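You operate a simulated robot arm through the tools that you are given. There is no shell and no other tool.

Carry out the task below with a simulated robot arm. There is one attempt and no reset: what you move stays moved.

JOB
Switch the holder and programmer on, link the probe and write the clock.
Fine: leave the probe on the meter and both switches on; tariff and address stay.

It is judged by the outcome, as a careful person would: the job done as asked, and still so three seconds after it is handed in. It fails if anything else is knocked over, pushed out of place, dropped, spilled or broken.

ROBOT AND FRAMES
A 7-joint arm with a two-finger parallel gripper, fixed in place. Base frame: the origin is on the floor under the middle of its stand, x ahead of it, y to its left, z up; the work surface is at about z = 0.8. Readings come in m, rad, newtons and seconds.
It reaches about 0.91 m from its shoulder. Its first joint turns from -2.897 to 2.897 rad. Payload 3.43 kg.
The tool frame sits at the grasp point between the pads (the TCP): z along the fingers, y along the line on which they close. The tips reach 0.03 m beyond it. Largest opening 0.094 m; finger width 0.028, thickness 0.01; the body of the gripper, 0.05 by 0.096 m, starts 0.055 m behind the TCP.
Orientation is told as [roll, pitch, yaw] about the base's x, y, z axes, in that order, counted from this pose: with the fingers straight down and closing along the base's y, the tool's x points along the base's -x, its y along +y and its z along -z.

CONTROLS
- The arm moves only by the tool step_arm. Its argument "rows" is a list of rows, each a list of 7 numbers: the shift along the tool's x, y, z in m, then the turn, a rotation vector about the tool's x, y, z in rad, then the gripper command, from -1 (shut) to 1 (fully open), values between in proportion. In form: [[x, y, z, wx, wy, wz, gripper], ...]. A call has 1 to 20 rows; each row shifts and turns the commanded pose from where the row before left it, along the tool's axes as they then stand. Rows are played at 5 a second. More than 0.05 m and 0.15 rad between two rows, or a gripper value outside its range, and nothing of the call is played. A pose out of reach is approached as far as the arm can. The call stops where the force on the tool passes 40 N (or 10 N more than at its start, if that is more) or the arm is blocked; 0.2 s more then pass. The fingers move at their own pace (about 0.045 m/s each) and stop on an object; they squeeze with about 27 N. The grip force told is the motor's: it shows also when the fingers shut on nothing. Time passes only in rows, and 0.2 s behind the last, so rows that do not move let the fingers close. It gives the time, the measured TCP pose, the force on the tool (base axes), the opening and the grip force at its end, in the units of the frame above (readings bear some noise), with the torque about the TCP (base axes, N m) and any sound that the robot's microphone picked up, and new pictures: "views" is both (left out), scene, wrist or none.
- Cameras (640 x 400 px; columns grow to the right, rows downward): "scene" is fixed at [0.2208, -0.6491, 1.5878]; the picture's right is [0.44, -0.90, 0.00], its down [-0.73, -0.36, -0.59] and it looks along [0.53, 0.26, -0.81] (base axes); focal length 345 px, centre (320, 200). "wrist" rides on the gripper at [0.076, 0.014, -0.102] in the tool frame; the picture's right is [-0.18, 0.98, 0.00], its down [-0.75, -0.14, -0.64] and it looks along [-0.63, -0.12, 0.77] (tool axes); focal length 243 px, centre (320, 200). There is no depth. A picture from a camera that has moved, and an enlarged one, comes with that camera's place and axes in the base frame and with its lens.
- move_column(by): slides the trunk up (or, below 0, down) by that many m; the arm rides with it, the base frame stays. It gives what a move gives, with no picture.
- zoom(camera, box): a new picture of the part [left, top, right, bottom] of that camera's present view, enlarged. The clock stands still meanwhile.
- close_job(): hands the job in; it is judged then, once.

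Nothing tells you positions but the pictures and the camera data. Unless the task says otherwise, let go and move clear before handing in.

The tools are called after "Call:" by a JSON object that holds its "fn" and its "kwargs". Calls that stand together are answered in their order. step_arm: Moves the arm, as the interface text tells. Its arguments: {"type":"object","properties":{"rows":{"type":"array","items":{"type":"array","items":{"type":"number"}}},"views":{"type":"string","enum":["both","scene","wrist","none"]}},"required":["rows"]} The other tools are called the same way: move_column (by) moves the trunk up or down; zoom (camera, box) takes an enlarged picture of a part of a camera's view; close_job () hands the job in.

At the start:

```text
t: 0.0
tcp_pos: [0.3596, -0.395, 1.1525]
tool_rot: [0.001, -0.001, 0.0]
wrist_force: [-1.1, -0.2, -0.3]
moment: [-0.01, 0.01, 0.01]
grip_width: 0.0941
finger_force: 0.2
trunk travel left (down, up): [-0.375, 0.235]
```

scene: 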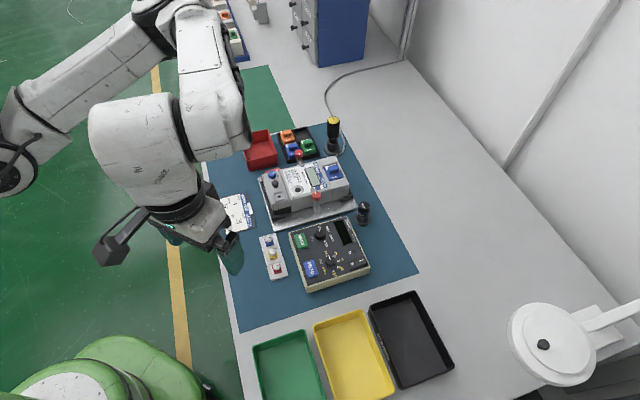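
wrist: 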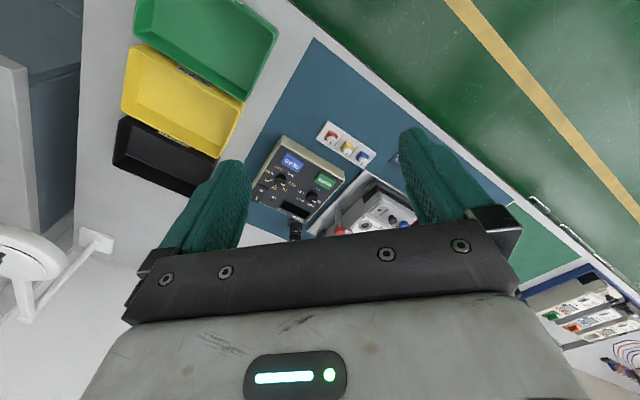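

I see a meter in a holder, a programmer box with knobs and keys, a probe on a cable and some trays. I'll enlarge the pictures first to identify the parts.

Call:
{"fn": "zoom", "kwargs": {"camera": "scene", "box": [240, 110, 400, 210]}}

Call:
{"fn": "zoom", "kwargs": {"camera": "scene", "box": [220, 190, 380, 290]}}

Call:
{"fn": "zoom", "kwargs": {"camera": "wrist", "box": [240, 110, 440, 240]}}

```text
4.00 times, centred on (320, 160) of scene
camera zoom: at [0.2208, -0.6491, 1.5878], right [0.44, -0.9, 0.0], down [-0.73, -0.36, -0.59], along [0.53, 0.26, -0.81], focal length 1380 px, centre (320, 360)
```

zoom: 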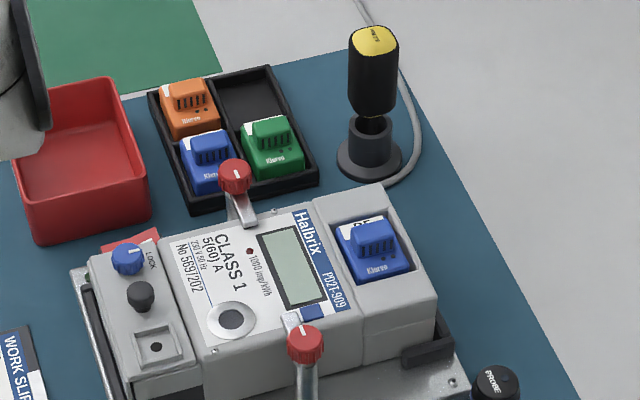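

```text
4.00 times, centred on (300, 240) of scene
camera zoom: at [0.2208, -0.6491, 1.5878], right [0.44, -0.9, 0.0], down [-0.73, -0.36, -0.59], along [0.53, 0.26, -0.81], focal length 1380 px, centre (400, 40)
```

zoom: 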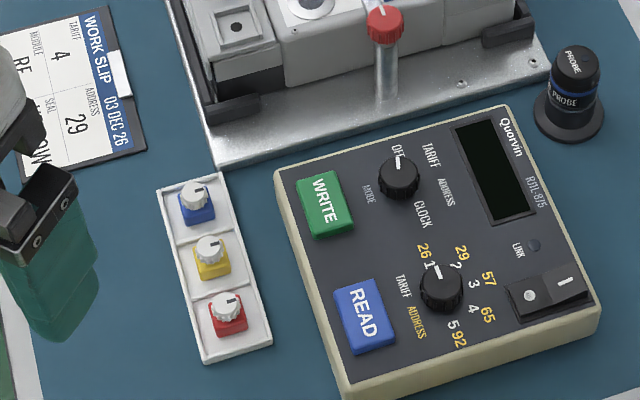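

```text
3.08 times, centred on (340, 175) of wrist
camera zoom: at [0.2846, -0.3805, 1.2544], right [0.18, 0.98, 0.0], down [0.75, -0.14, 0.64], along [0.63, -0.12, -0.77], focal length 746 px, centre (258, 277)
```

zoom: 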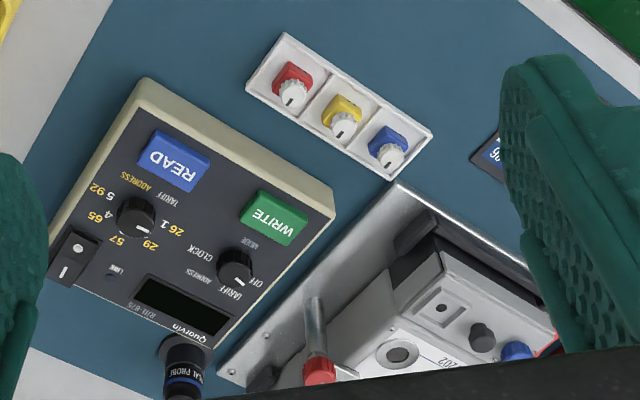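

The probe stands right of the holder, and the programmer's power rocker and MODE knob are visible. I can't see the holder's switch yet, so I'll enlarge more around the holder.

Call:
{"fn": "zoom", "kwargs": {"camera": "scene", "box": [250, 155, 314, 195]}}

Call:
{"fn": "zoom", "kwargs": {"camera": "scene", "box": [256, 190, 320, 230]}}

Call:
{"fn": "zoom", "kwargs": {"camera": "scene", "box": [310, 170, 374, 210]}}

Call:
{"fn": "zoom", "kwargs": {"camera": "scene", "box": [180, 0, 340, 100]}}

```text
10.00 times, centred on (282, 175) of scene
camera zoom: at [0.2208, -0.6491, 1.5878], right [0.44, -0.9, 0.0], down [-0.73, -0.36, -0.59], along [0.53, 0.26, -0.81], focal length 3451 px, centre (700, 450)
```

zoom: 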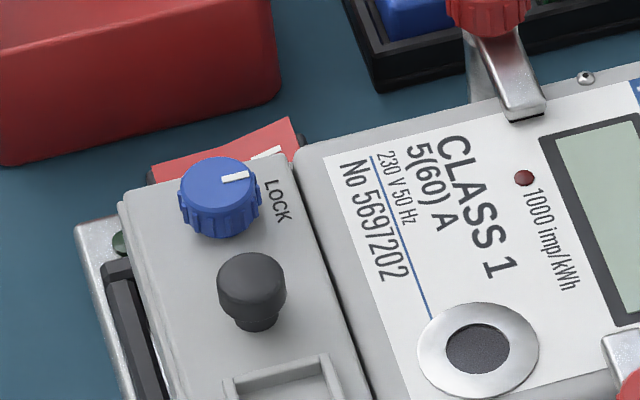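

```text
10.00 times, centred on (288, 210) of scene
camera zoom: at [0.2208, -0.6491, 1.5878], right [0.44, -0.9, 0.0], down [-0.73, -0.36, -0.59], along [0.53, 0.26, -0.81], focal length 3451 px, centre (640, 100)
```

zoom: 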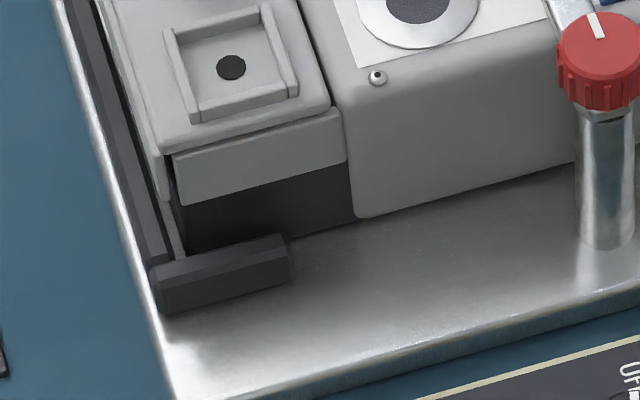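

```text
10.00 times, centred on (342, 190) of scene
camera zoom: at [0.2208, -0.6491, 1.5878], right [0.44, -0.9, 0.0], down [-0.73, -0.36, -0.59], along [0.53, 0.26, -0.81], focal length 3451 px, centre (100, 300)
```

zoom: 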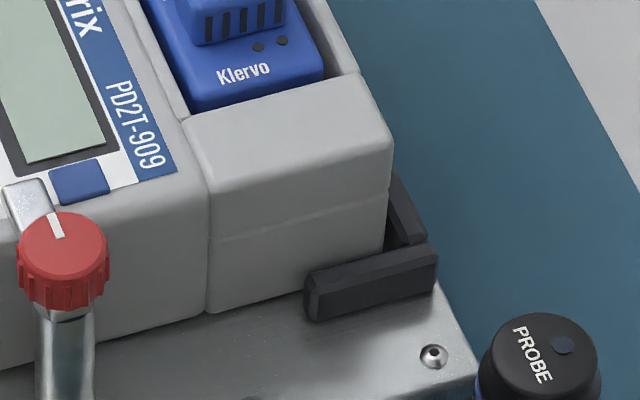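

```text
4.00 times, centred on (260, 50) of scene
camera zoom: at [0.2208, -0.6491, 1.5878], right [0.44, -0.9, 0.0], down [-0.73, -0.36, -0.59], along [0.53, 0.26, -0.81], focal length 1380 px, centre (560, 800)
```

zoom: 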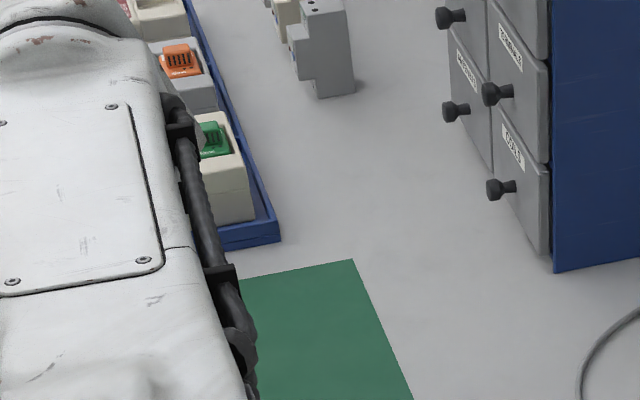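

The programmer is turned about 45° to the base frame, with its front facing the robot. There is a red and black part on the left of the holder by the terminal cover, so I'll move the wrist camera around to look at that side.

Call:
{"fn": "step_arm", "kwargs": {"rows": [[-0.03, 0.036, 0.006, 0, 0, 0, 1], [-0.03, 0.036, 0.006, 0, 0, 0, 1], [-0.03, 0.036, 0.006, 0, 0, 0, 1], [-0.03, 0.036, 0.006, 0, 0, 0, 1], [-0.03, 0.036, 0.006, 0, 0, 0, 1], [-0.03, 0.036, 0.006, 0, 0, 0, 1], [-0.03, 0.036, 0.006, 0, 0, 0, 1], [-0.03, 0.036, 0.006, 0, 0, 0, 1], [-0.03, 0.036, 0.006, 0, 0, 0, 1], [-0.03, 0.036, 0.006, 0, 0, 0, 1], [0, 0, 0, 0, 0, 0.131, 1], [0, 0, 0, 0, 0, 0.131, 1], [0, 0, 0, 0, 0, 0.131, 1], [0, 0, 0, 0, 0, 0.131, 1], [0, 0, 0, 0, 0, 0.131, 1], [0, 0, 0, 0, 0, 0.131, 1]], "views": "both"}}

```text
t: 3.4
tcp_pos: [0.6585, -0.0357, 1.0927]
tool_rot: [-0.001, 0.0, -0.79]
wrist_force: [-0.9, -0.1, -0.3]
moment: [0.01, 0.0, 0.02]
grip_width: 0.0944
finger_force: 0.0
trunk travel left (down, up): [-0.375, 0.235]
camera wrist: at [0.6164, 0.0291, 1.1943], right [0.83, 0.56, 0.0], down [0.43, -0.63, 0.64], along [0.36, -0.53, -0.77], focal length 243 px, centre (320, 200)
```

scene: 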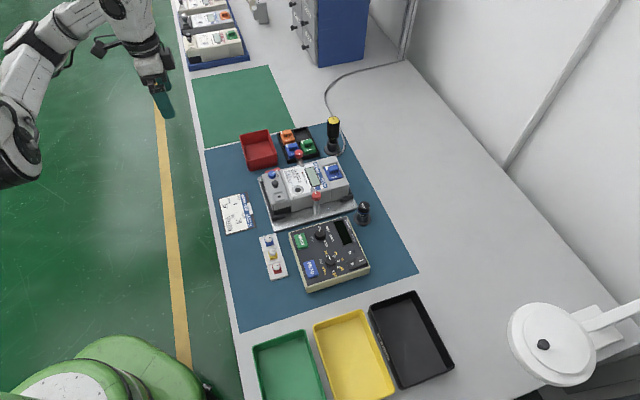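
wrist: 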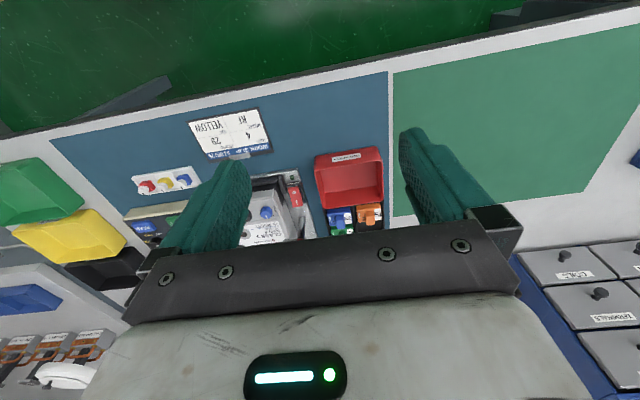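

The holder's left side is now partly in view, with a red part beside the blue knob. I'll enlarge it.

Call:
{"fn": "zoom", "kwargs": {"camera": "wrist", "box": [230, 170, 326, 245]}}

Call:
{"fn": "zoom", "kwargs": {"camera": "scene", "box": [200, 130, 360, 230]}}

Call:
{"fn": "zoom", "kwargs": {"camera": "scene", "box": [215, 185, 279, 240]}}

```text
5.33 times, centred on (278, 208) of wrist
camera zoom: at [0.6164, 0.0291, 1.1943], right [0.83, 0.56, 0.0], down [0.43, -0.63, 0.64], along [0.36, -0.53, -0.77], focal length 1294 px, centre (544, 160)
```

zoom: 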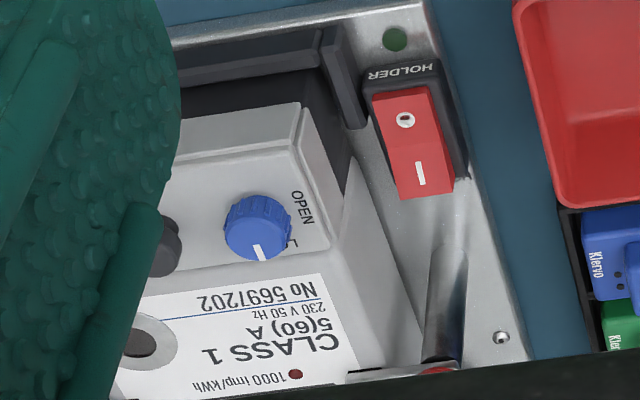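

```text
4.00 times, centred on (280, 180) of scene
camera zoom: at [0.2208, -0.6491, 1.5878], right [0.44, -0.9, 0.0], down [-0.73, -0.36, -0.59], along [0.53, 0.26, -0.81], focal length 1380 px, centre (480, 280)
```

zoom: 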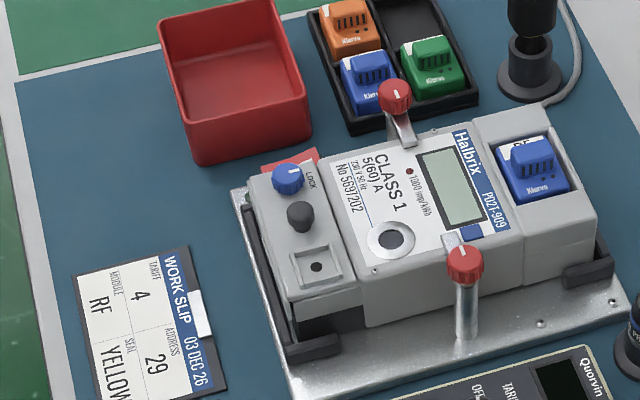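

```text
7.27 times, centred on (247, 212) of scene
camera zoom: at [0.2208, -0.6491, 1.5878], right [0.44, -0.9, 0.0], down [-0.73, -0.36, -0.59], along [0.53, 0.26, -0.81], focal length 2510 px, centre (851, 109)
```

zoom: 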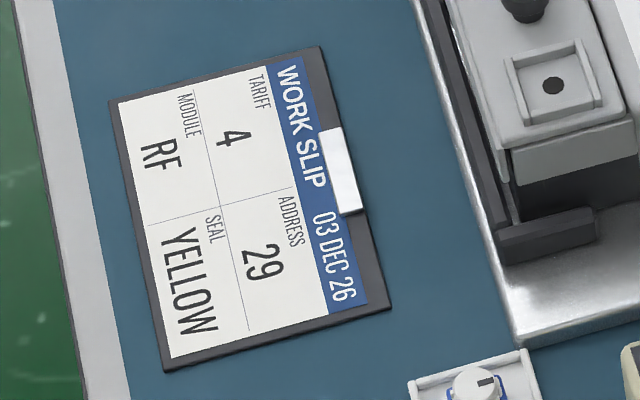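

The holder switch is a red rocker labelled HOLDER: O toward the robot, I toward the back, and a dark lamp beside it. I'll bring the wrist camera closer for a clear look.

Call:
{"fn": "step_arm", "kwargs": {"rows": [[-0.0208, -0.0131, 0.026, 0, 0, 0, 1], [-0.0208, -0.0131, 0.026, 0, 0, 0, 1], [-0.0208, -0.0131, 0.026, 0, 0, 0, 1], [-0.0208, -0.0131, 0.026, 0, 0, 0, 1], [-0.0208, -0.0131, 0.026, 0, 0, 0, 1]], "views": "both"}}

```text
t: 4.6
tcp_pos: [0.6874, -0.1553, 0.9615]
tool_rot: [0.001, 0.0, -0.786]
wrist_force: [0.6, -0.2, -0.2]
moment: [0.0, 0.04, 0.0]
grip_width: 0.0941
finger_force: 0.0
trunk travel left (down, up): [-0.375, 0.235]
camera wrist: at [0.6452, -0.0913, 1.0642], right [0.83, 0.56, 0.0], down [0.43, -0.63, 0.64], along [0.36, -0.53, -0.77], focal length 243 px, centre (320, 200)
```

scene: 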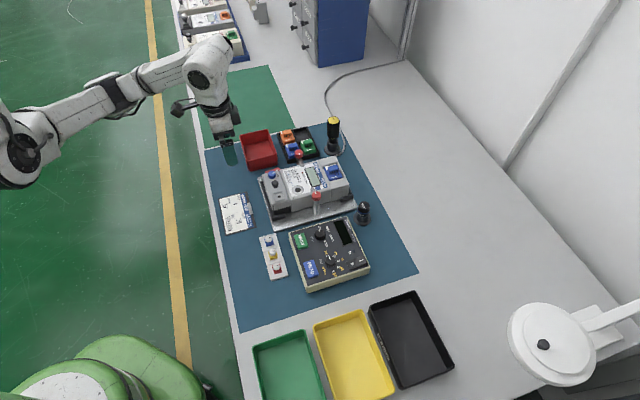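
wrist: 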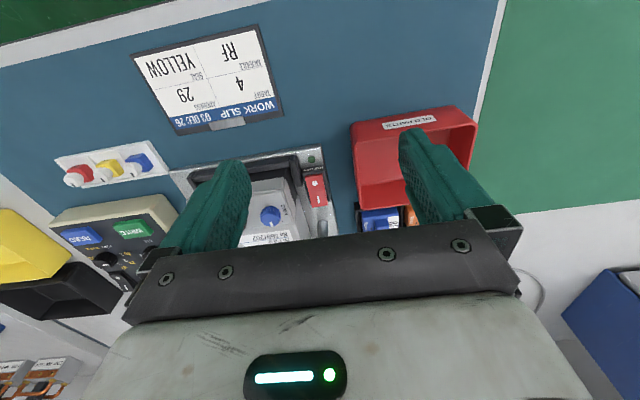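

Call:
{"fn": "zoom", "kwargs": {"camera": "wrist", "box": [240, 140, 368, 240]}}

```text
4.00 times, centred on (304, 190) of wrist
camera zoom: at [0.6452, -0.0913, 1.0642], right [0.83, 0.56, 0.0], down [0.43, -0.63, 0.64], along [0.36, -0.53, -0.77], focal length 970 px, centre (384, 240)
```

zoom: 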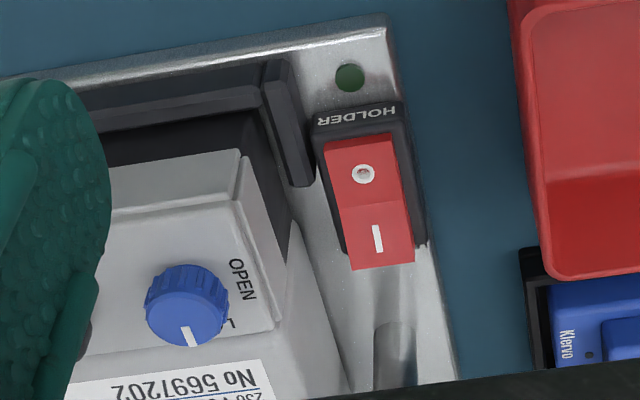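

The I end of the red rocker stands up, so the holder is off. I'll close the gripper and hover above the I end.

Call:
{"fn": "step_arm", "kwargs": {"rows": [[-0.0191, -0.0034, 0.004, 0, 0, 0, -1], [-0.0191, -0.0034, 0.004, 0, 0, 0, -1], [-0.0191, -0.0034, 0.004, 0, 0, 0, -1], [-0.0191, -0.0034, 0.004, 0, 0, 0, -1], [-0.0191, -0.0034, 0.004, 0, 0, 0, -1], [-0.0191, -0.0034, 0.004, 0, 0, 0, -1], [0, 0, 0, 0, 0, 0, -1]], "views": "both"}}

```text
t: 6.2
tcp_pos: [0.7548, -0.2504, 0.9384]
tool_rot: [0.0, -0.001, -0.787]
wrist_force: [-0.2, 0.2, 0.1]
moment: [-0.01, 0.03, 0.02]
grip_width: 0.0
finger_force: 27.0
trunk travel left (down, up): [-0.375, 0.235]
camera wrist: at [0.7117, -0.1871, 1.0399], right [0.83, 0.56, 0.0], down [0.43, -0.63, 0.64], along [0.36, -0.53, -0.77], focal length 243 px, centre (320, 200)
```

scene: 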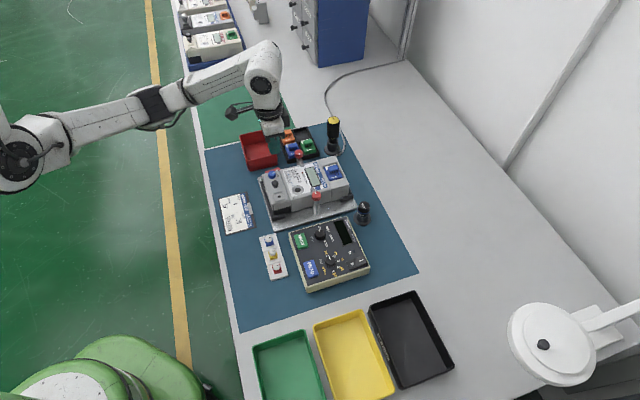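
wrist: 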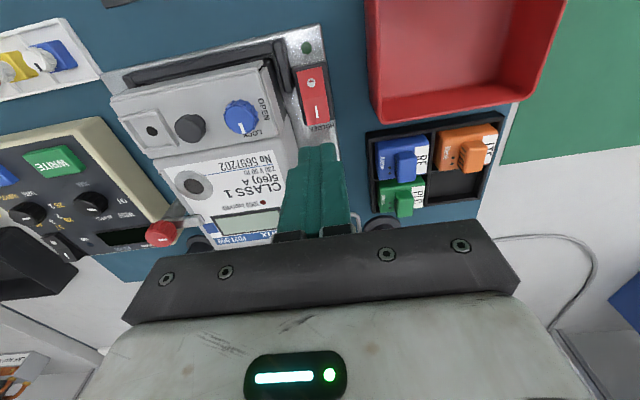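

Call:
{"fn": "zoom", "kwargs": {"camera": "wrist", "box": [256, 30, 384, 160]}}

Call:
{"fn": "zoom", "kwargs": {"camera": "scene", "box": [220, 100, 348, 180]}}

```text
3.08 times, centred on (320, 95) of wrist
camera zoom: at [0.7117, -0.1871, 1.0399], right [0.83, 0.56, 0.0], down [0.43, -0.63, 0.64], along [0.36, -0.53, -0.77], focal length 746 px, centre (320, 523)
```

zoom: 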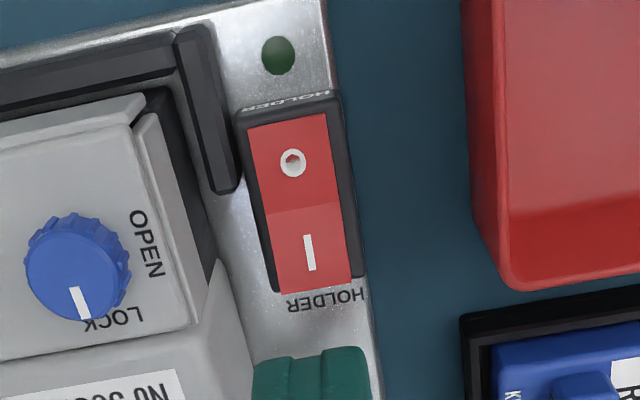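

```text
5.00 times, centred on (284, 140) of scene
camera zoom: at [0.2208, -0.6491, 1.5878], right [0.44, -0.9, 0.0], down [-0.73, -0.36, -0.59], along [0.53, 0.26, -0.81], focal length 1725 px, centre (500, 500)
```

zoom: 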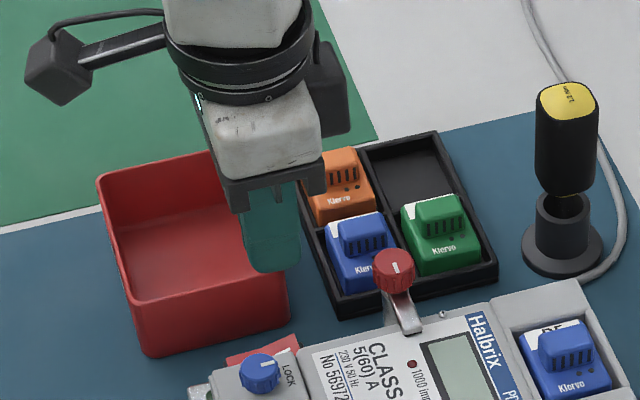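

The rocker is confirmed: its I mark is at about (0.752, -0.250, 0.835), almost under the closed fingertips. I'll shift 3 mm toward the back and lower until just above it.

Call:
{"fn": "step_arm", "kwargs": {"rows": [[-0.003, 0, 0.01, 0, 0, 0, -1], [0, 0, 0.012, 0, 0, 0, -1], [0, 0, 0.012, 0, 0, 0, -1], [0, 0, 0.012, 0, 0, 0, -1], [0, 0, 0.008, 0, 0, 0, -1]], "views": "both"}}

```text
t: 7.4
tcp_pos: [0.7554, -0.2531, 0.8845]
tool_rot: [0.0, 0.001, -0.787]
wrist_force: [0.5, 0.3, -0.3]
moment: [0.02, -0.02, 0.02]
grip_width: 0.0
finger_force: 26.7
trunk travel left (down, up): [-0.375, 0.235]
camera wrist: at [0.7126, -0.188, 0.9861], right [0.83, 0.56, 0.0], down [0.43, -0.63, 0.64], along [0.36, -0.53, -0.77], focal length 243 px, centre (320, 200)
```

scene: 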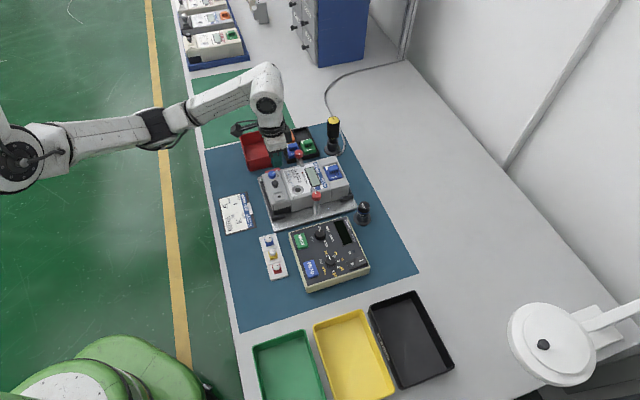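
wrist: 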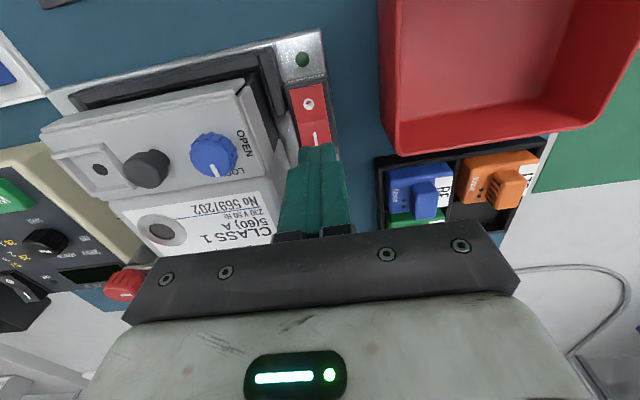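

Call:
{"fn": "zoom", "kwargs": {"camera": "scene", "box": [240, 110, 336, 190]}}

Call:
{"fn": "zoom", "kwargs": {"camera": "wrist", "box": [270, 70, 370, 170]}}

```text
5.00 times, centred on (288, 150) of scene
camera zoom: at [0.2208, -0.6491, 1.5878], right [0.44, -0.9, 0.0], down [-0.73, -0.36, -0.59], along [0.53, 0.26, -0.81], focal length 1725 px, centre (480, 450)
```

zoom: 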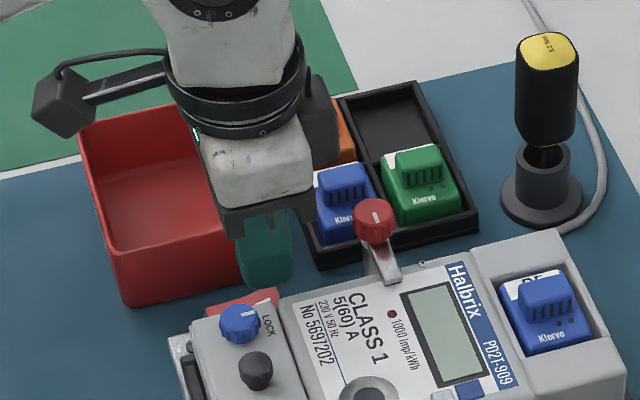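

```text
4.00 times, centred on (320, 120) of wrist
camera zoom: at [0.7126, -0.188, 0.9861], right [0.83, 0.56, 0.0], down [0.43, -0.63, 0.64], along [0.36, -0.53, -0.77], focal length 970 px, centre (320, 520)
```

zoom: 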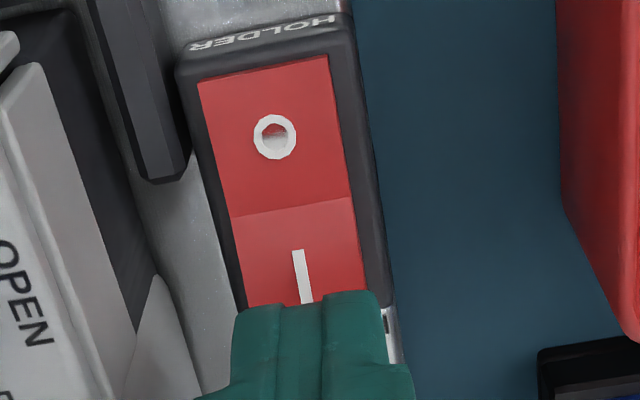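

The fingertips are lined up over the I half and clear of the clamp knob. I'll press down gently.

Call:
{"fn": "step_arm", "kwargs": {"rows": [[0, 0, 0.004, 0, 0, 0, -1], [0, 0, 0.003, 0, 0, 0, -1], [0, 0, 0.003, 0, 0, 0, -1], [0, 0, 0.003, 0, 0, 0, -1]], "views": "wrist"}}

```text
t: 8.4
tcp_pos: [0.7546, -0.253, 0.8708]
tool_rot: [-0.001, 0.0, -0.789]
wrist_force: [0.0, 0.2, -0.1]
moment: [-0.02, 0.01, -0.02]
grip_width: 0.0
finger_force: 27.0
trunk travel left (down, up): [-0.375, 0.235]
camera wrist: at [0.7128, -0.1887, 0.9731], right [0.83, 0.56, 0.0], down [0.43, -0.63, 0.64], along [0.36, -0.53, -0.77], focal length 243 px, centre (320, 200)
```

wrist: 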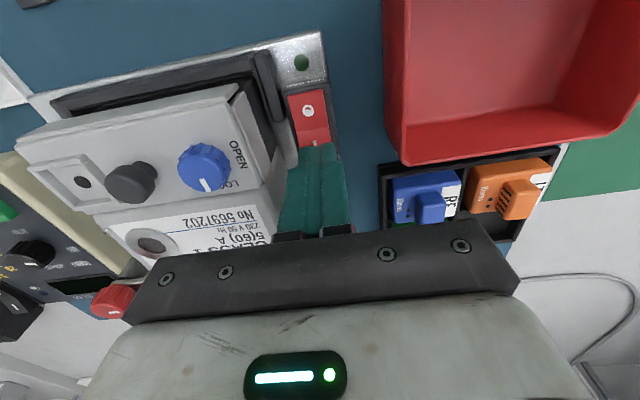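

Tip is at about z = 0.841 with no contact yet. I'll keep pressing in small steps.

Call:
{"fn": "step_arm", "kwargs": {"rows": [[0, 0, 0.003, 0, 0, 0, -1], [0, 0, 0.002, 0, 0, 0, -1], [0, 0, 0.002, 0, 0, 0, -1], [0, 0, 0.002, 0, 0, 0, -1]], "views": "wrist"}}

```text
t: 9.4
tcp_pos: [0.7544, -0.2524, 0.862]
tool_rot: [0.0, 0.001, -0.787]
wrist_force: [-0.5, -0.4, 2.5]
moment: [0.03, 0.02, -0.01]
grip_width: 0.0
finger_force: 27.3
trunk travel left (down, up): [-0.375, 0.235]
heard: click
camera wrist: at [0.7128, -0.1881, 0.9647], right [0.83, 0.56, 0.0], down [0.43, -0.63, 0.64], along [0.36, -0.53, -0.77], focal length 243 px, centre (320, 200)
```

wrist: 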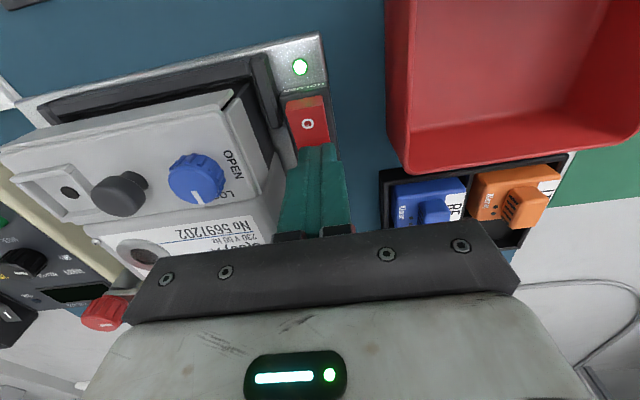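

The switch clicked and the holder lamp is lit. I'll lift and move over to view the programmer.

Call:
{"fn": "step_arm", "kwargs": {"rows": [[0, 0, -0.03, 0, 0, 0, -1], [0, 0, -0.035, 0, 0, 0, -1], [0, 0, -0.035, 0, 0, 0, -1], [0, 0, -0.034, 0, 0, 0, -1], [0.0156, -0.0431, 0, 0, 0, 0, -1], [0.0156, -0.0431, 0, 0, 0, 0, -1], [0.0156, -0.0431, 0, 0, 0, 0, -1], [0.0156, -0.0431, 0, 0, 0, 0, -1], [0.0156, -0.0431, 0, 0, 0, 0, -1], [0.0156, -0.0431, 0, 0, 0, 0, -1]], "views": "both"}}

```text
t: 11.6
tcp_pos: [0.5056, -0.3666, 0.9938]
tool_rot: [0.001, -0.001, -0.785]
wrist_force: [1.5, 0.1, -0.3]
moment: [0.02, -0.02, 0.02]
grip_width: 0.0001
finger_force: 26.5
trunk travel left (down, up): [-0.375, 0.235]
camera wrist: at [0.4618, -0.3023, 1.0966], right [0.83, 0.56, 0.0], down [0.43, -0.63, 0.64], along [0.36, -0.53, -0.77], focal length 243 px, centre (320, 200)
```

scene: 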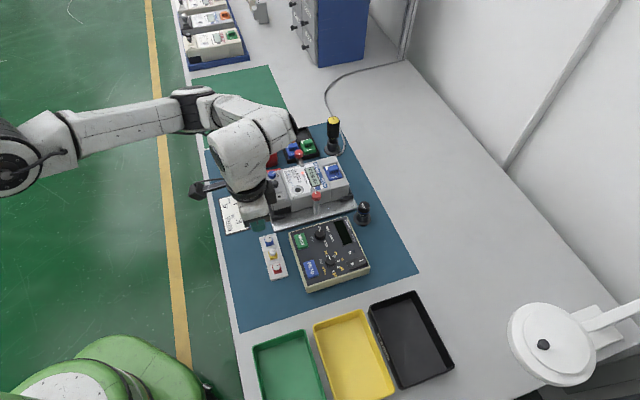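
wrist: 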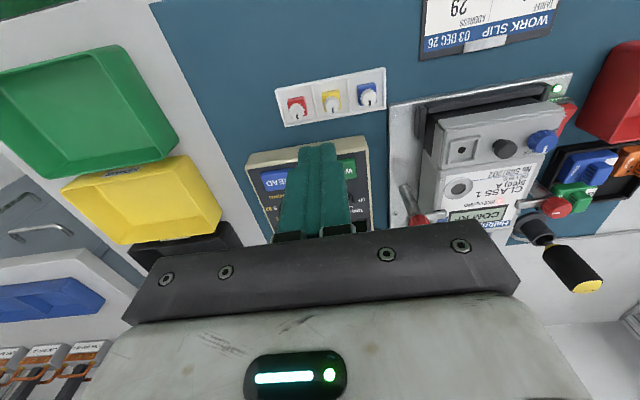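

Call:
{"fn": "zoom", "kwargs": {"camera": "wrist", "box": [390, 80, 582, 230]}}

Call:
{"fn": "zoom", "kwargs": {"camera": "scene", "box": [300, 150, 380, 230]}}

Call:
{"fn": "zoom", "kwargs": {"camera": "scene", "box": [280, 212, 376, 292]}}

```text
2.67 times, centred on (486, 155) of wrist
camera zoom: at [0.4618, -0.3023, 1.0966], right [0.83, 0.56, 0.0], down [0.43, -0.63, 0.64], along [0.36, -0.53, -0.77], focal length 647 px, centre (-123, 320)
```

zoom: 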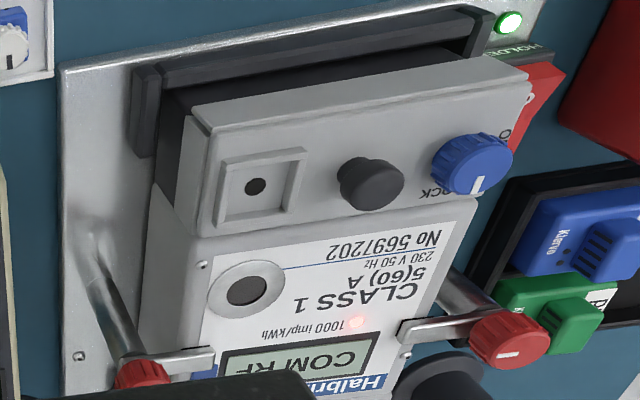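

```text
5.00 times, centred on (340, 190) of scene
camera zoom: at [0.2208, -0.6491, 1.5878], right [0.44, -0.9, 0.0], down [-0.73, -0.36, -0.59], along [0.53, 0.26, -0.81], focal length 1725 px, centre (220, 250)
```

zoom: 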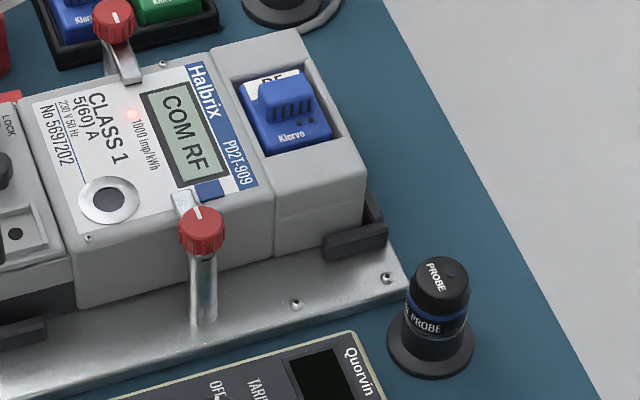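

```text
5.00 times, centred on (328, 252) of scene
camera zoom: at [0.2208, -0.6491, 1.5878], right [0.44, -0.9, 0.0], down [-0.73, -0.36, -0.59], along [0.53, 0.26, -0.81], focal length 1725 px, centre (280, -60)
```

zoom: 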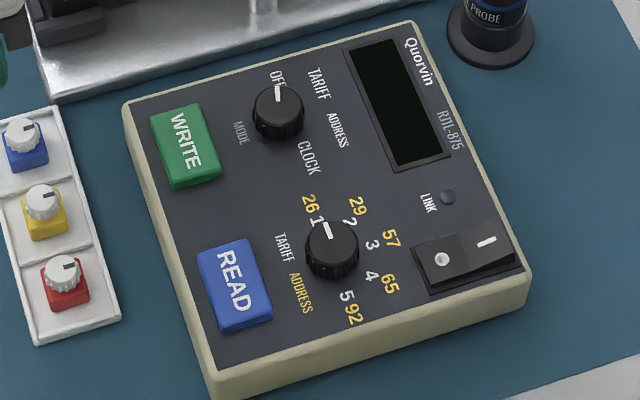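

The meter now shows COM RF. The programmer's rocker still has its I end, toward the back, raised; I'll move above it.

Call:
{"fn": "step_arm", "kwargs": {"rows": [[-0.0423, -0.0168, 0.008, 0, 0, 0, -1], [-0.0423, -0.0168, 0.008, 0, 0, 0, -1], [-0.0423, -0.0168, 0.008, 0, 0, 0, -1], [-0.0423, -0.0168, 0.008, 0, 0, 0, -1], [-0.0423, -0.0168, 0.008, 0, 0, 0, -1], [0, 0, 0, 0, 0, 0, -1]], "views": "both"}}

```text
t: 13.0
tcp_pos: [0.5956, -0.5777, 0.9543]
tool_rot: [0.0, -0.001, -0.786]
wrist_force: [-0.1, 1.2, 0.3]
moment: [0.0, -0.01, -0.01]
grip_width: 0.0
finger_force: 26.9
trunk travel left (down, up): [-0.375, 0.235]
camera wrist: at [0.5529, -0.5131, 1.0568], right [0.83, 0.56, 0.0], down [0.43, -0.63, 0.64], along [0.36, -0.53, -0.77], focal length 243 px, centre (320, 200)
```

scene: 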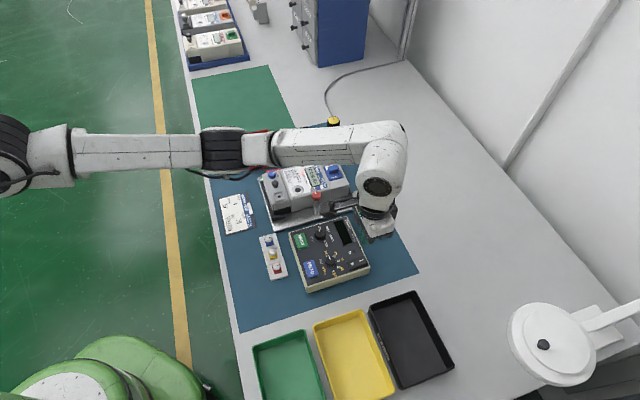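
wrist: 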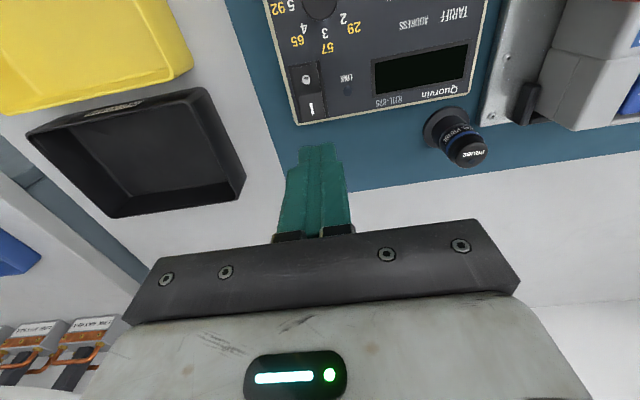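

Call:
{"fn": "zoom", "kwargs": {"camera": "wrist", "box": [256, 40, 384, 150]}}

Call:
{"fn": "zoom", "kwargs": {"camera": "wrist", "box": [400, 70, 528, 170]}}

```text
3.64 times, centred on (320, 95) of wrist
camera zoom: at [0.5529, -0.5131, 1.0568], right [0.83, 0.56, 0.0], down [0.43, -0.63, 0.64], along [0.36, -0.53, -0.77], focal length 882 px, centre (320, 582)
```

zoom: 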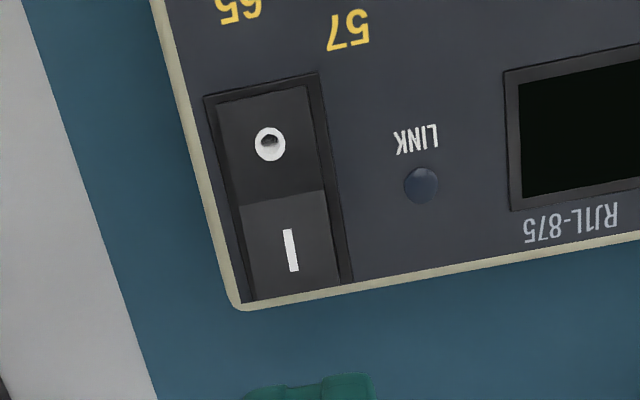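

```text
4.00 times, centred on (464, 120) of wrist
camera zoom: at [0.5529, -0.5131, 1.0568], right [0.83, 0.56, 0.0], down [0.43, -0.63, 0.64], along [0.36, -0.53, -0.77], focal length 970 px, centre (-256, 520)
```

zoom: 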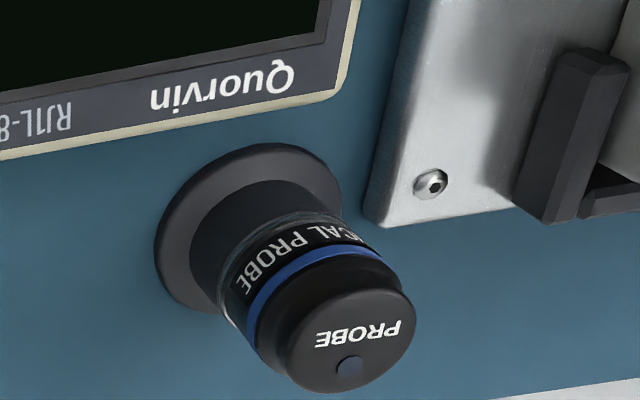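

The programmer rocker's I mark is at about (0.589, -0.578, 0.847). I'll shift 4.5 mm sideways and lower to just above it.

Call:
{"fn": "step_arm", "kwargs": {"rows": [[0, -0.0045, 0.015, 0, 0, 0, -1], [0, 0, 0.015, 0, 0, 0, -1], [0, 0, 0.015, 0, 0, 0, -1], [0, 0, 0.013, 0, 0, 0, -1], [0, 0, 0, 0, 0, 0, -1]], "views": "wrist"}}

Call:
{"fn": "zoom", "kwargs": {"camera": "wrist", "box": [256, 70, 384, 170]}}

```text
t: 14.2
tcp_pos: [0.5923, -0.5787, 0.8987]
tool_rot: [0.0, -0.001, -0.787]
wrist_force: [0.5, -0.1, -0.4]
moment: [-0.01, 0.02, 0.0]
grip_width: 0.0
finger_force: 27.2
trunk travel left (down, up): [-0.375, 0.235]
camera wrist: at [0.5503, -0.5154, 1.0005], right [0.83, 0.56, 0.0], down [0.43, -0.63, 0.64], along [0.36, -0.53, -0.77], focal length 243 px, centre (320, 200)
```

wrist: 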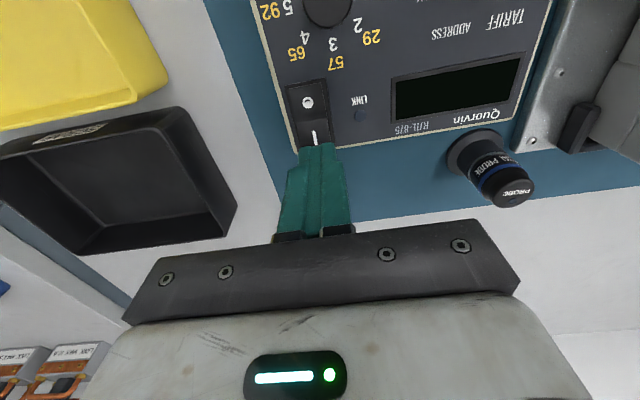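

```text
4.00 times, centred on (320, 120) of wrist
camera zoom: at [0.5503, -0.5154, 1.0005], right [0.83, 0.56, 0.0], down [0.43, -0.63, 0.64], along [0.36, -0.53, -0.77], focal length 970 px, centre (320, 520)
```

zoom: 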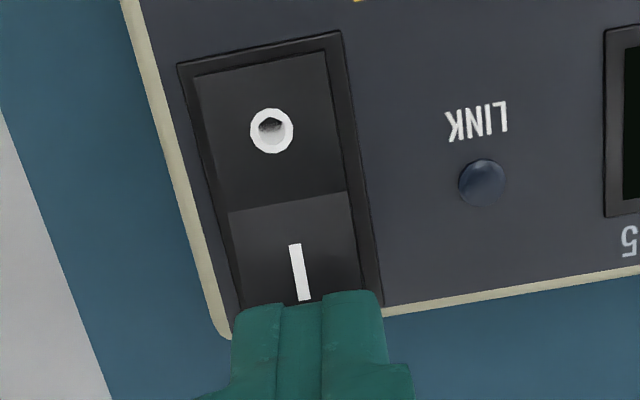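

The fingertips are over the I end, about 1.5 cm above it. I'll press down in small steps.

Call:
{"fn": "step_arm", "kwargs": {"rows": [[0, -0.001, 0.005, 0, 0, 0, -1], [0, 0, 0.005, 0, 0, 0, -1], [0, 0, 0.003, 0, 0, 0, -1], [0, 0, 0.003, 0, 0, 0, -1], [0, 0, 0.002, 0, 0, 0, -1], [0, 0, 0.002, 0, 0, 0, -1]], "views": "wrist"}}

```text
t: 15.6
tcp_pos: [0.5913, -0.5827, 0.8777]
tool_rot: [0.0, 0.001, -0.787]
wrist_force: [-0.5, 0.3, -0.5]
moment: [0.03, 0.01, 0.02]
grip_width: 0.0001
finger_force: 27.0
trunk travel left (down, up): [-0.375, 0.235]
heard: click
camera wrist: at [0.5497, -0.5181, 0.9805], right [0.83, 0.56, 0.0], down [0.43, -0.63, 0.64], along [0.36, -0.53, -0.77], focal length 243 px, centre (320, 200)
```

wrist: 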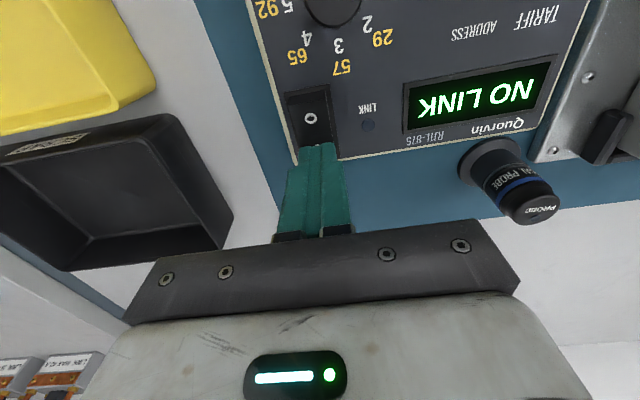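

The programmer is on and shows NO LINK. I'll lift, open the gripper and look at the probe from close up.

Call:
{"fn": "step_arm", "kwargs": {"rows": [[0, 0, -0.03, 0, 0, 0, -1], [0, 0, -0.035, 0, 0, 0, -1], [0, 0, -0.035, 0, 0, 0, -1], [0.0018, 0.034, 0, 0, 0, 0, 0.2], [0.0018, 0.034, 0, 0, 0, 0, 0.6], [0.0018, 0.034, 0, 0, 0, 0, 1], [0.0018, 0.034, 0, 0, 0, 0, 1], [0, 0, 0, 0, 0, 0, 1], [0, 0, 0, 0, 0, 0, 1]], "views": "both"}}

Call:
{"fn": "zoom", "kwargs": {"camera": "wrist", "box": [240, 100, 400, 225]}}

```text
t: 17.6
tcp_pos: [0.6835, -0.4806, 0.9791]
tool_rot: [0.0, 0.0, -0.786]
wrist_force: [-0.2, -0.3, -0.3]
moment: [-0.02, -0.01, -0.02]
grip_width: 0.094
finger_force: 0.1
trunk travel left (down, up): [-0.375, 0.235]
camera wrist: at [0.6403, -0.4155, 1.0811], right [0.83, 0.56, 0.0], down [0.43, -0.63, 0.64], along [0.36, -0.53, -0.77], focal length 243 px, centre (320, 200)
```

scene: 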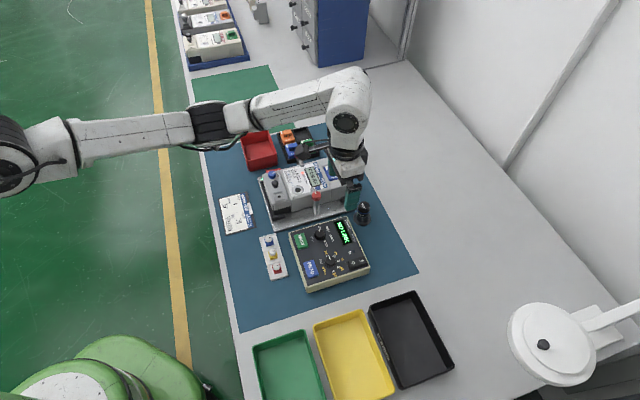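
wrist: 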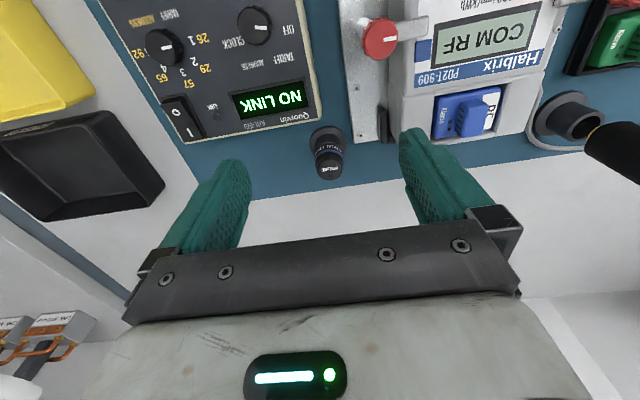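

```text
3.20 times, centred on (320, 162) of wrist
camera zoom: at [0.6403, -0.4155, 1.0811], right [0.83, 0.56, 0.0], down [0.43, -0.63, 0.64], along [0.36, -0.53, -0.77], focal length 776 px, centre (320, 320)
```

zoom: 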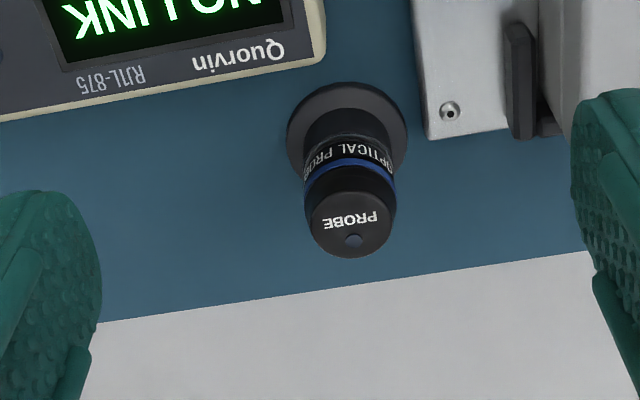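

The probe's axis is at about (0.727, -0.525), its top at z ≈ 0.866, and it is about 28 mm across. I'll check how much of it sticks out of its stand.

Call:
{"fn": "zoom", "kwargs": {"camera": "scene", "box": [340, 190, 388, 230]}}

Call:
{"fn": "zoom", "kwargs": {"camera": "wrist", "box": [300, 115, 364, 185]}}

```text
10.00 times, centred on (364, 210) of scene
camera zoom: at [0.2208, -0.6491, 1.5878], right [0.44, -0.9, 0.0], down [-0.73, -0.36, -0.59], along [0.53, 0.26, -0.81], focal length 3451 px, centre (-120, 100)
```

zoom: 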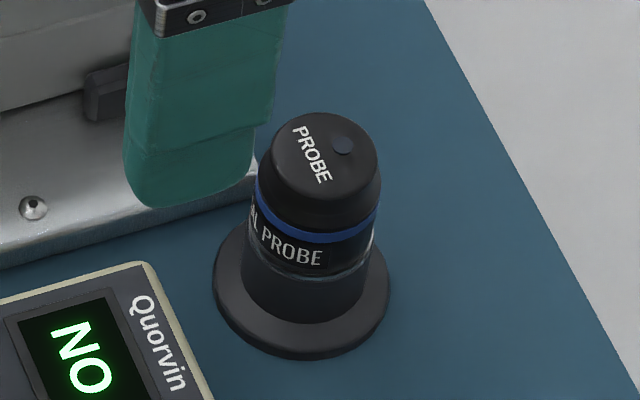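

```text
5.71 times, centred on (332, 150) of wrist
camera zoom: at [0.6403, -0.4155, 1.0811], right [0.83, 0.56, 0.0], down [0.43, -0.63, 0.64], along [0.36, -0.53, -0.77], focal length 1386 px, centre (251, 486)
```

zoom: 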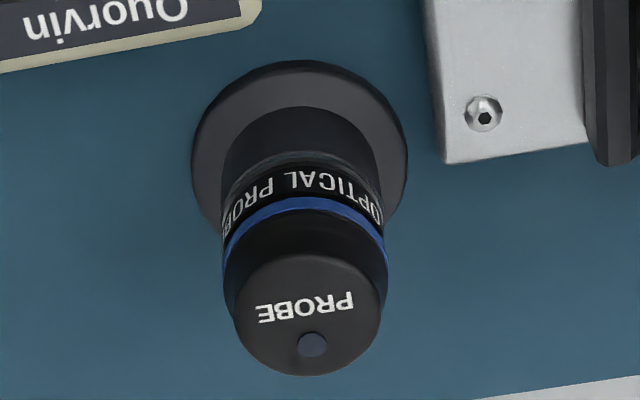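

The probe body shows from about z = 0.825 to 0.866, above its stand. I'll move over it with the fingers partly open and keep them above its top.

Call:
{"fn": "step_arm", "kwargs": {"rows": [[-0.0156, 0, 0.01, 0, 0, 0, 0.3], [-0.0156, 0, 0.01, 0, 0, 0, 0.3], [-0.0156, 0, 0.01, 0, 0, 0, 0.3], [-0.0156, 0, 0.01, 0, 0, 0, 0.3], [0, 0, 0.005, 0, 0, 0, 0.3], [0, 0, 0, 0, 0, 0, 0.3]], "views": "both"}}

Call:
{"fn": "zoom", "kwargs": {"camera": "wrist", "box": [240, 80, 400, 205]}}

Call:
{"fn": "zoom", "kwargs": {"camera": "scene", "box": [320, 160, 400, 240]}}

```text
t: 19.0
tcp_pos: [0.7266, -0.5258, 0.934]
tool_rot: [0.001, -0.002, -0.786]
wrist_force: [0.5, 0.5, -0.7]
moment: [-0.02, 0.0, -0.01]
grip_width: 0.0611
finger_force: 0.0
trunk travel left (down, up): [-0.375, 0.235]
camera wrist: at [0.684, -0.461, 1.0363], right [0.83, 0.56, 0.0], down [0.43, -0.63, 0.64], along [0.36, -0.53, -0.77], focal length 243 px, centre (320, 200)
```

scene: 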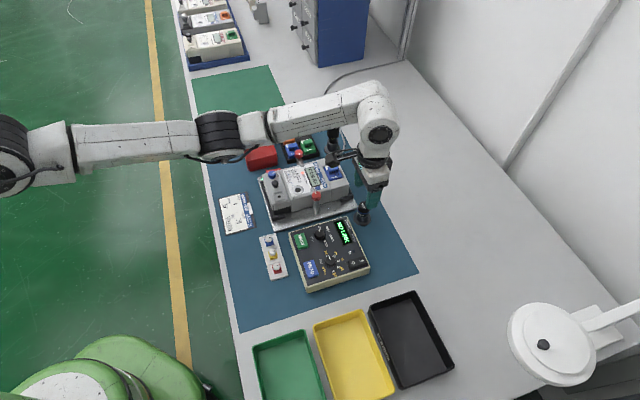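
wrist: 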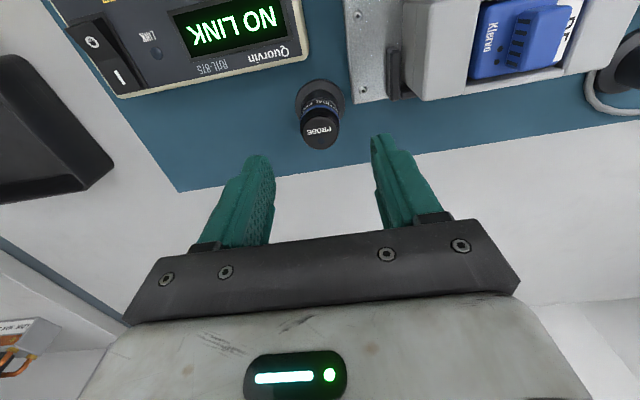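

```text
3.20 times, centred on (320, 142) of wrist
camera zoom: at [0.684, -0.461, 1.0363], right [0.83, 0.56, 0.0], down [0.43, -0.63, 0.64], along [0.36, -0.53, -0.77], focal length 776 px, centre (320, 384)
```

zoom: 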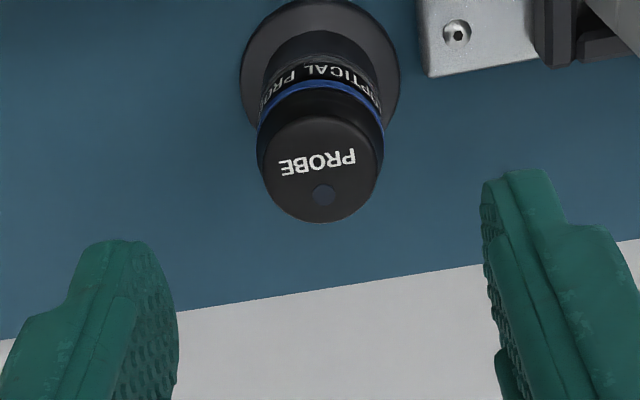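

```text
5.00 times, centred on (360, 200) of scene
camera zoom: at [0.2208, -0.6491, 1.5878], right [0.44, -0.9, 0.0], down [-0.73, -0.36, -0.59], along [0.53, 0.26, -0.81], focal length 1725 px, centre (120, 200)
```

zoom: 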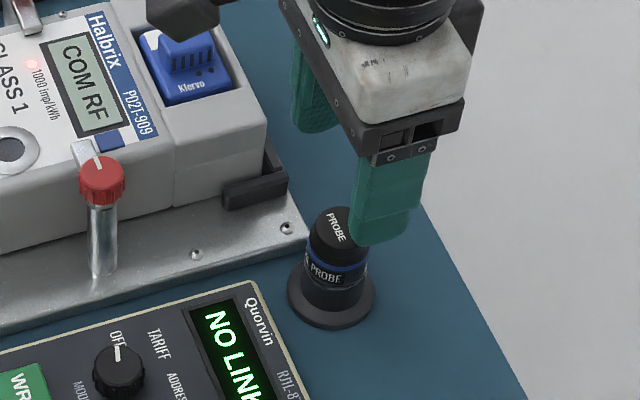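

The probe is centred to within about 2 mm. I'll correct that, lower the fingers around its body and close.

Call:
{"fn": "step_arm", "kwargs": {"rows": [[0.0005, 0.002, 0.014, 0, 0, 0, 0.3], [0, 0, 0.015, 0, 0, 0, 0.3], [0, 0, 0.015, 0, 0, 0, 0.3], [0, 0, 0.012, 0, 0, 0, 0.3], [0, 0, 0.008, 0, 0, 0, 0.3], [0, 0, 0.006, 0, 0, 0, 0.3], [0, 0, 0, 0, 0, 0, 0.3]], "views": "both"}}

Call:
{"fn": "zoom", "kwargs": {"camera": "wrist", "box": [240, 80, 400, 205]}}

Call:
{"fn": "zoom", "kwargs": {"camera": "scene", "box": [320, 160, 400, 240]}}

```text
t: 20.6
tcp_pos: [0.7295, -0.523, 0.8625]
tool_rot: [0.001, 0.0, -0.788]
wrist_force: [-0.3, -0.3, -1.8]
moment: [0.0, 0.03, 0.01]
grip_width: 0.0608
finger_force: 0.1
trunk travel left (down, up): [-0.375, 0.235]
camera wrist: at [0.6863, -0.4588, 0.9651], right [0.83, 0.56, 0.0], down [0.43, -0.63, 0.64], along [0.36, -0.53, -0.77], focal length 243 px, centre (320, 200)
```

scene: 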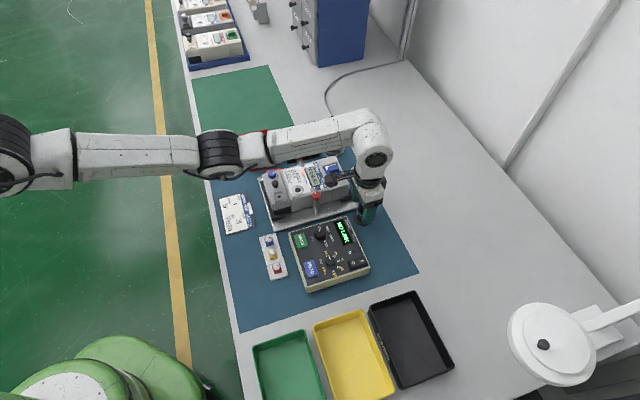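
wrist: 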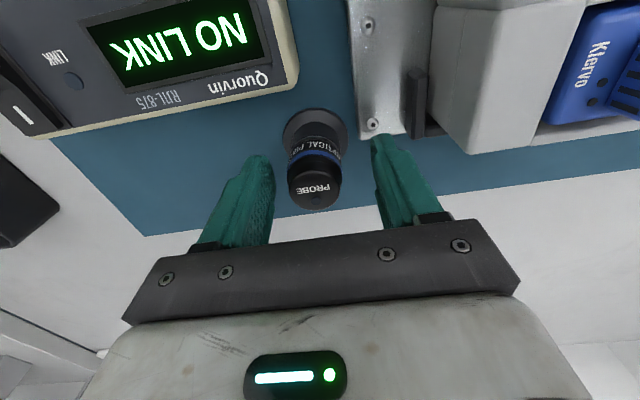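

```text
3.20 times, centred on (320, 142) of wrist
camera zoom: at [0.6863, -0.4588, 0.9651], right [0.83, 0.56, 0.0], down [0.43, -0.63, 0.64], along [0.36, -0.53, -0.77], focal length 776 px, centre (320, 384)
```

zoom: 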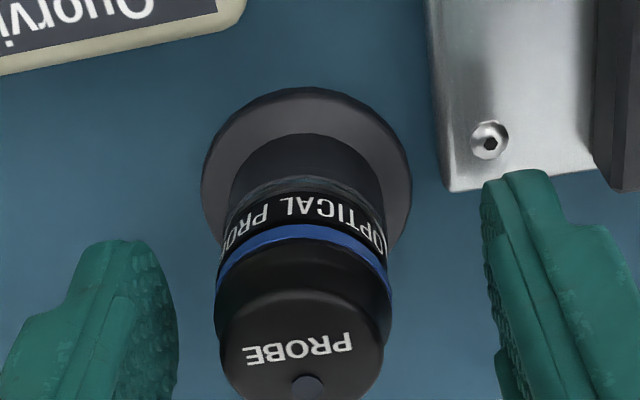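

```text
5.00 times, centred on (360, 200) of scene
camera zoom: at [0.2208, -0.6491, 1.5878], right [0.44, -0.9, 0.0], down [-0.73, -0.36, -0.59], along [0.53, 0.26, -0.81], focal length 1725 px, centre (120, 200)
```

zoom: 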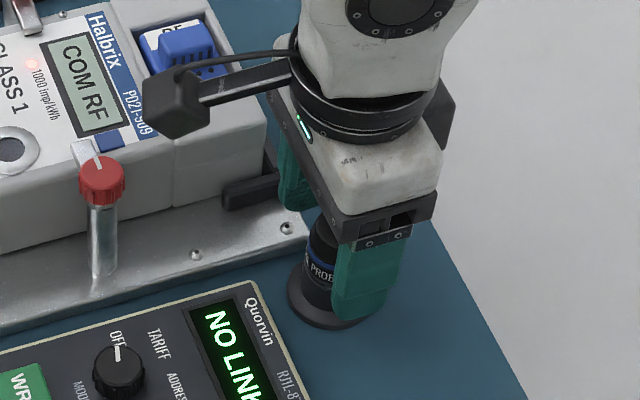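

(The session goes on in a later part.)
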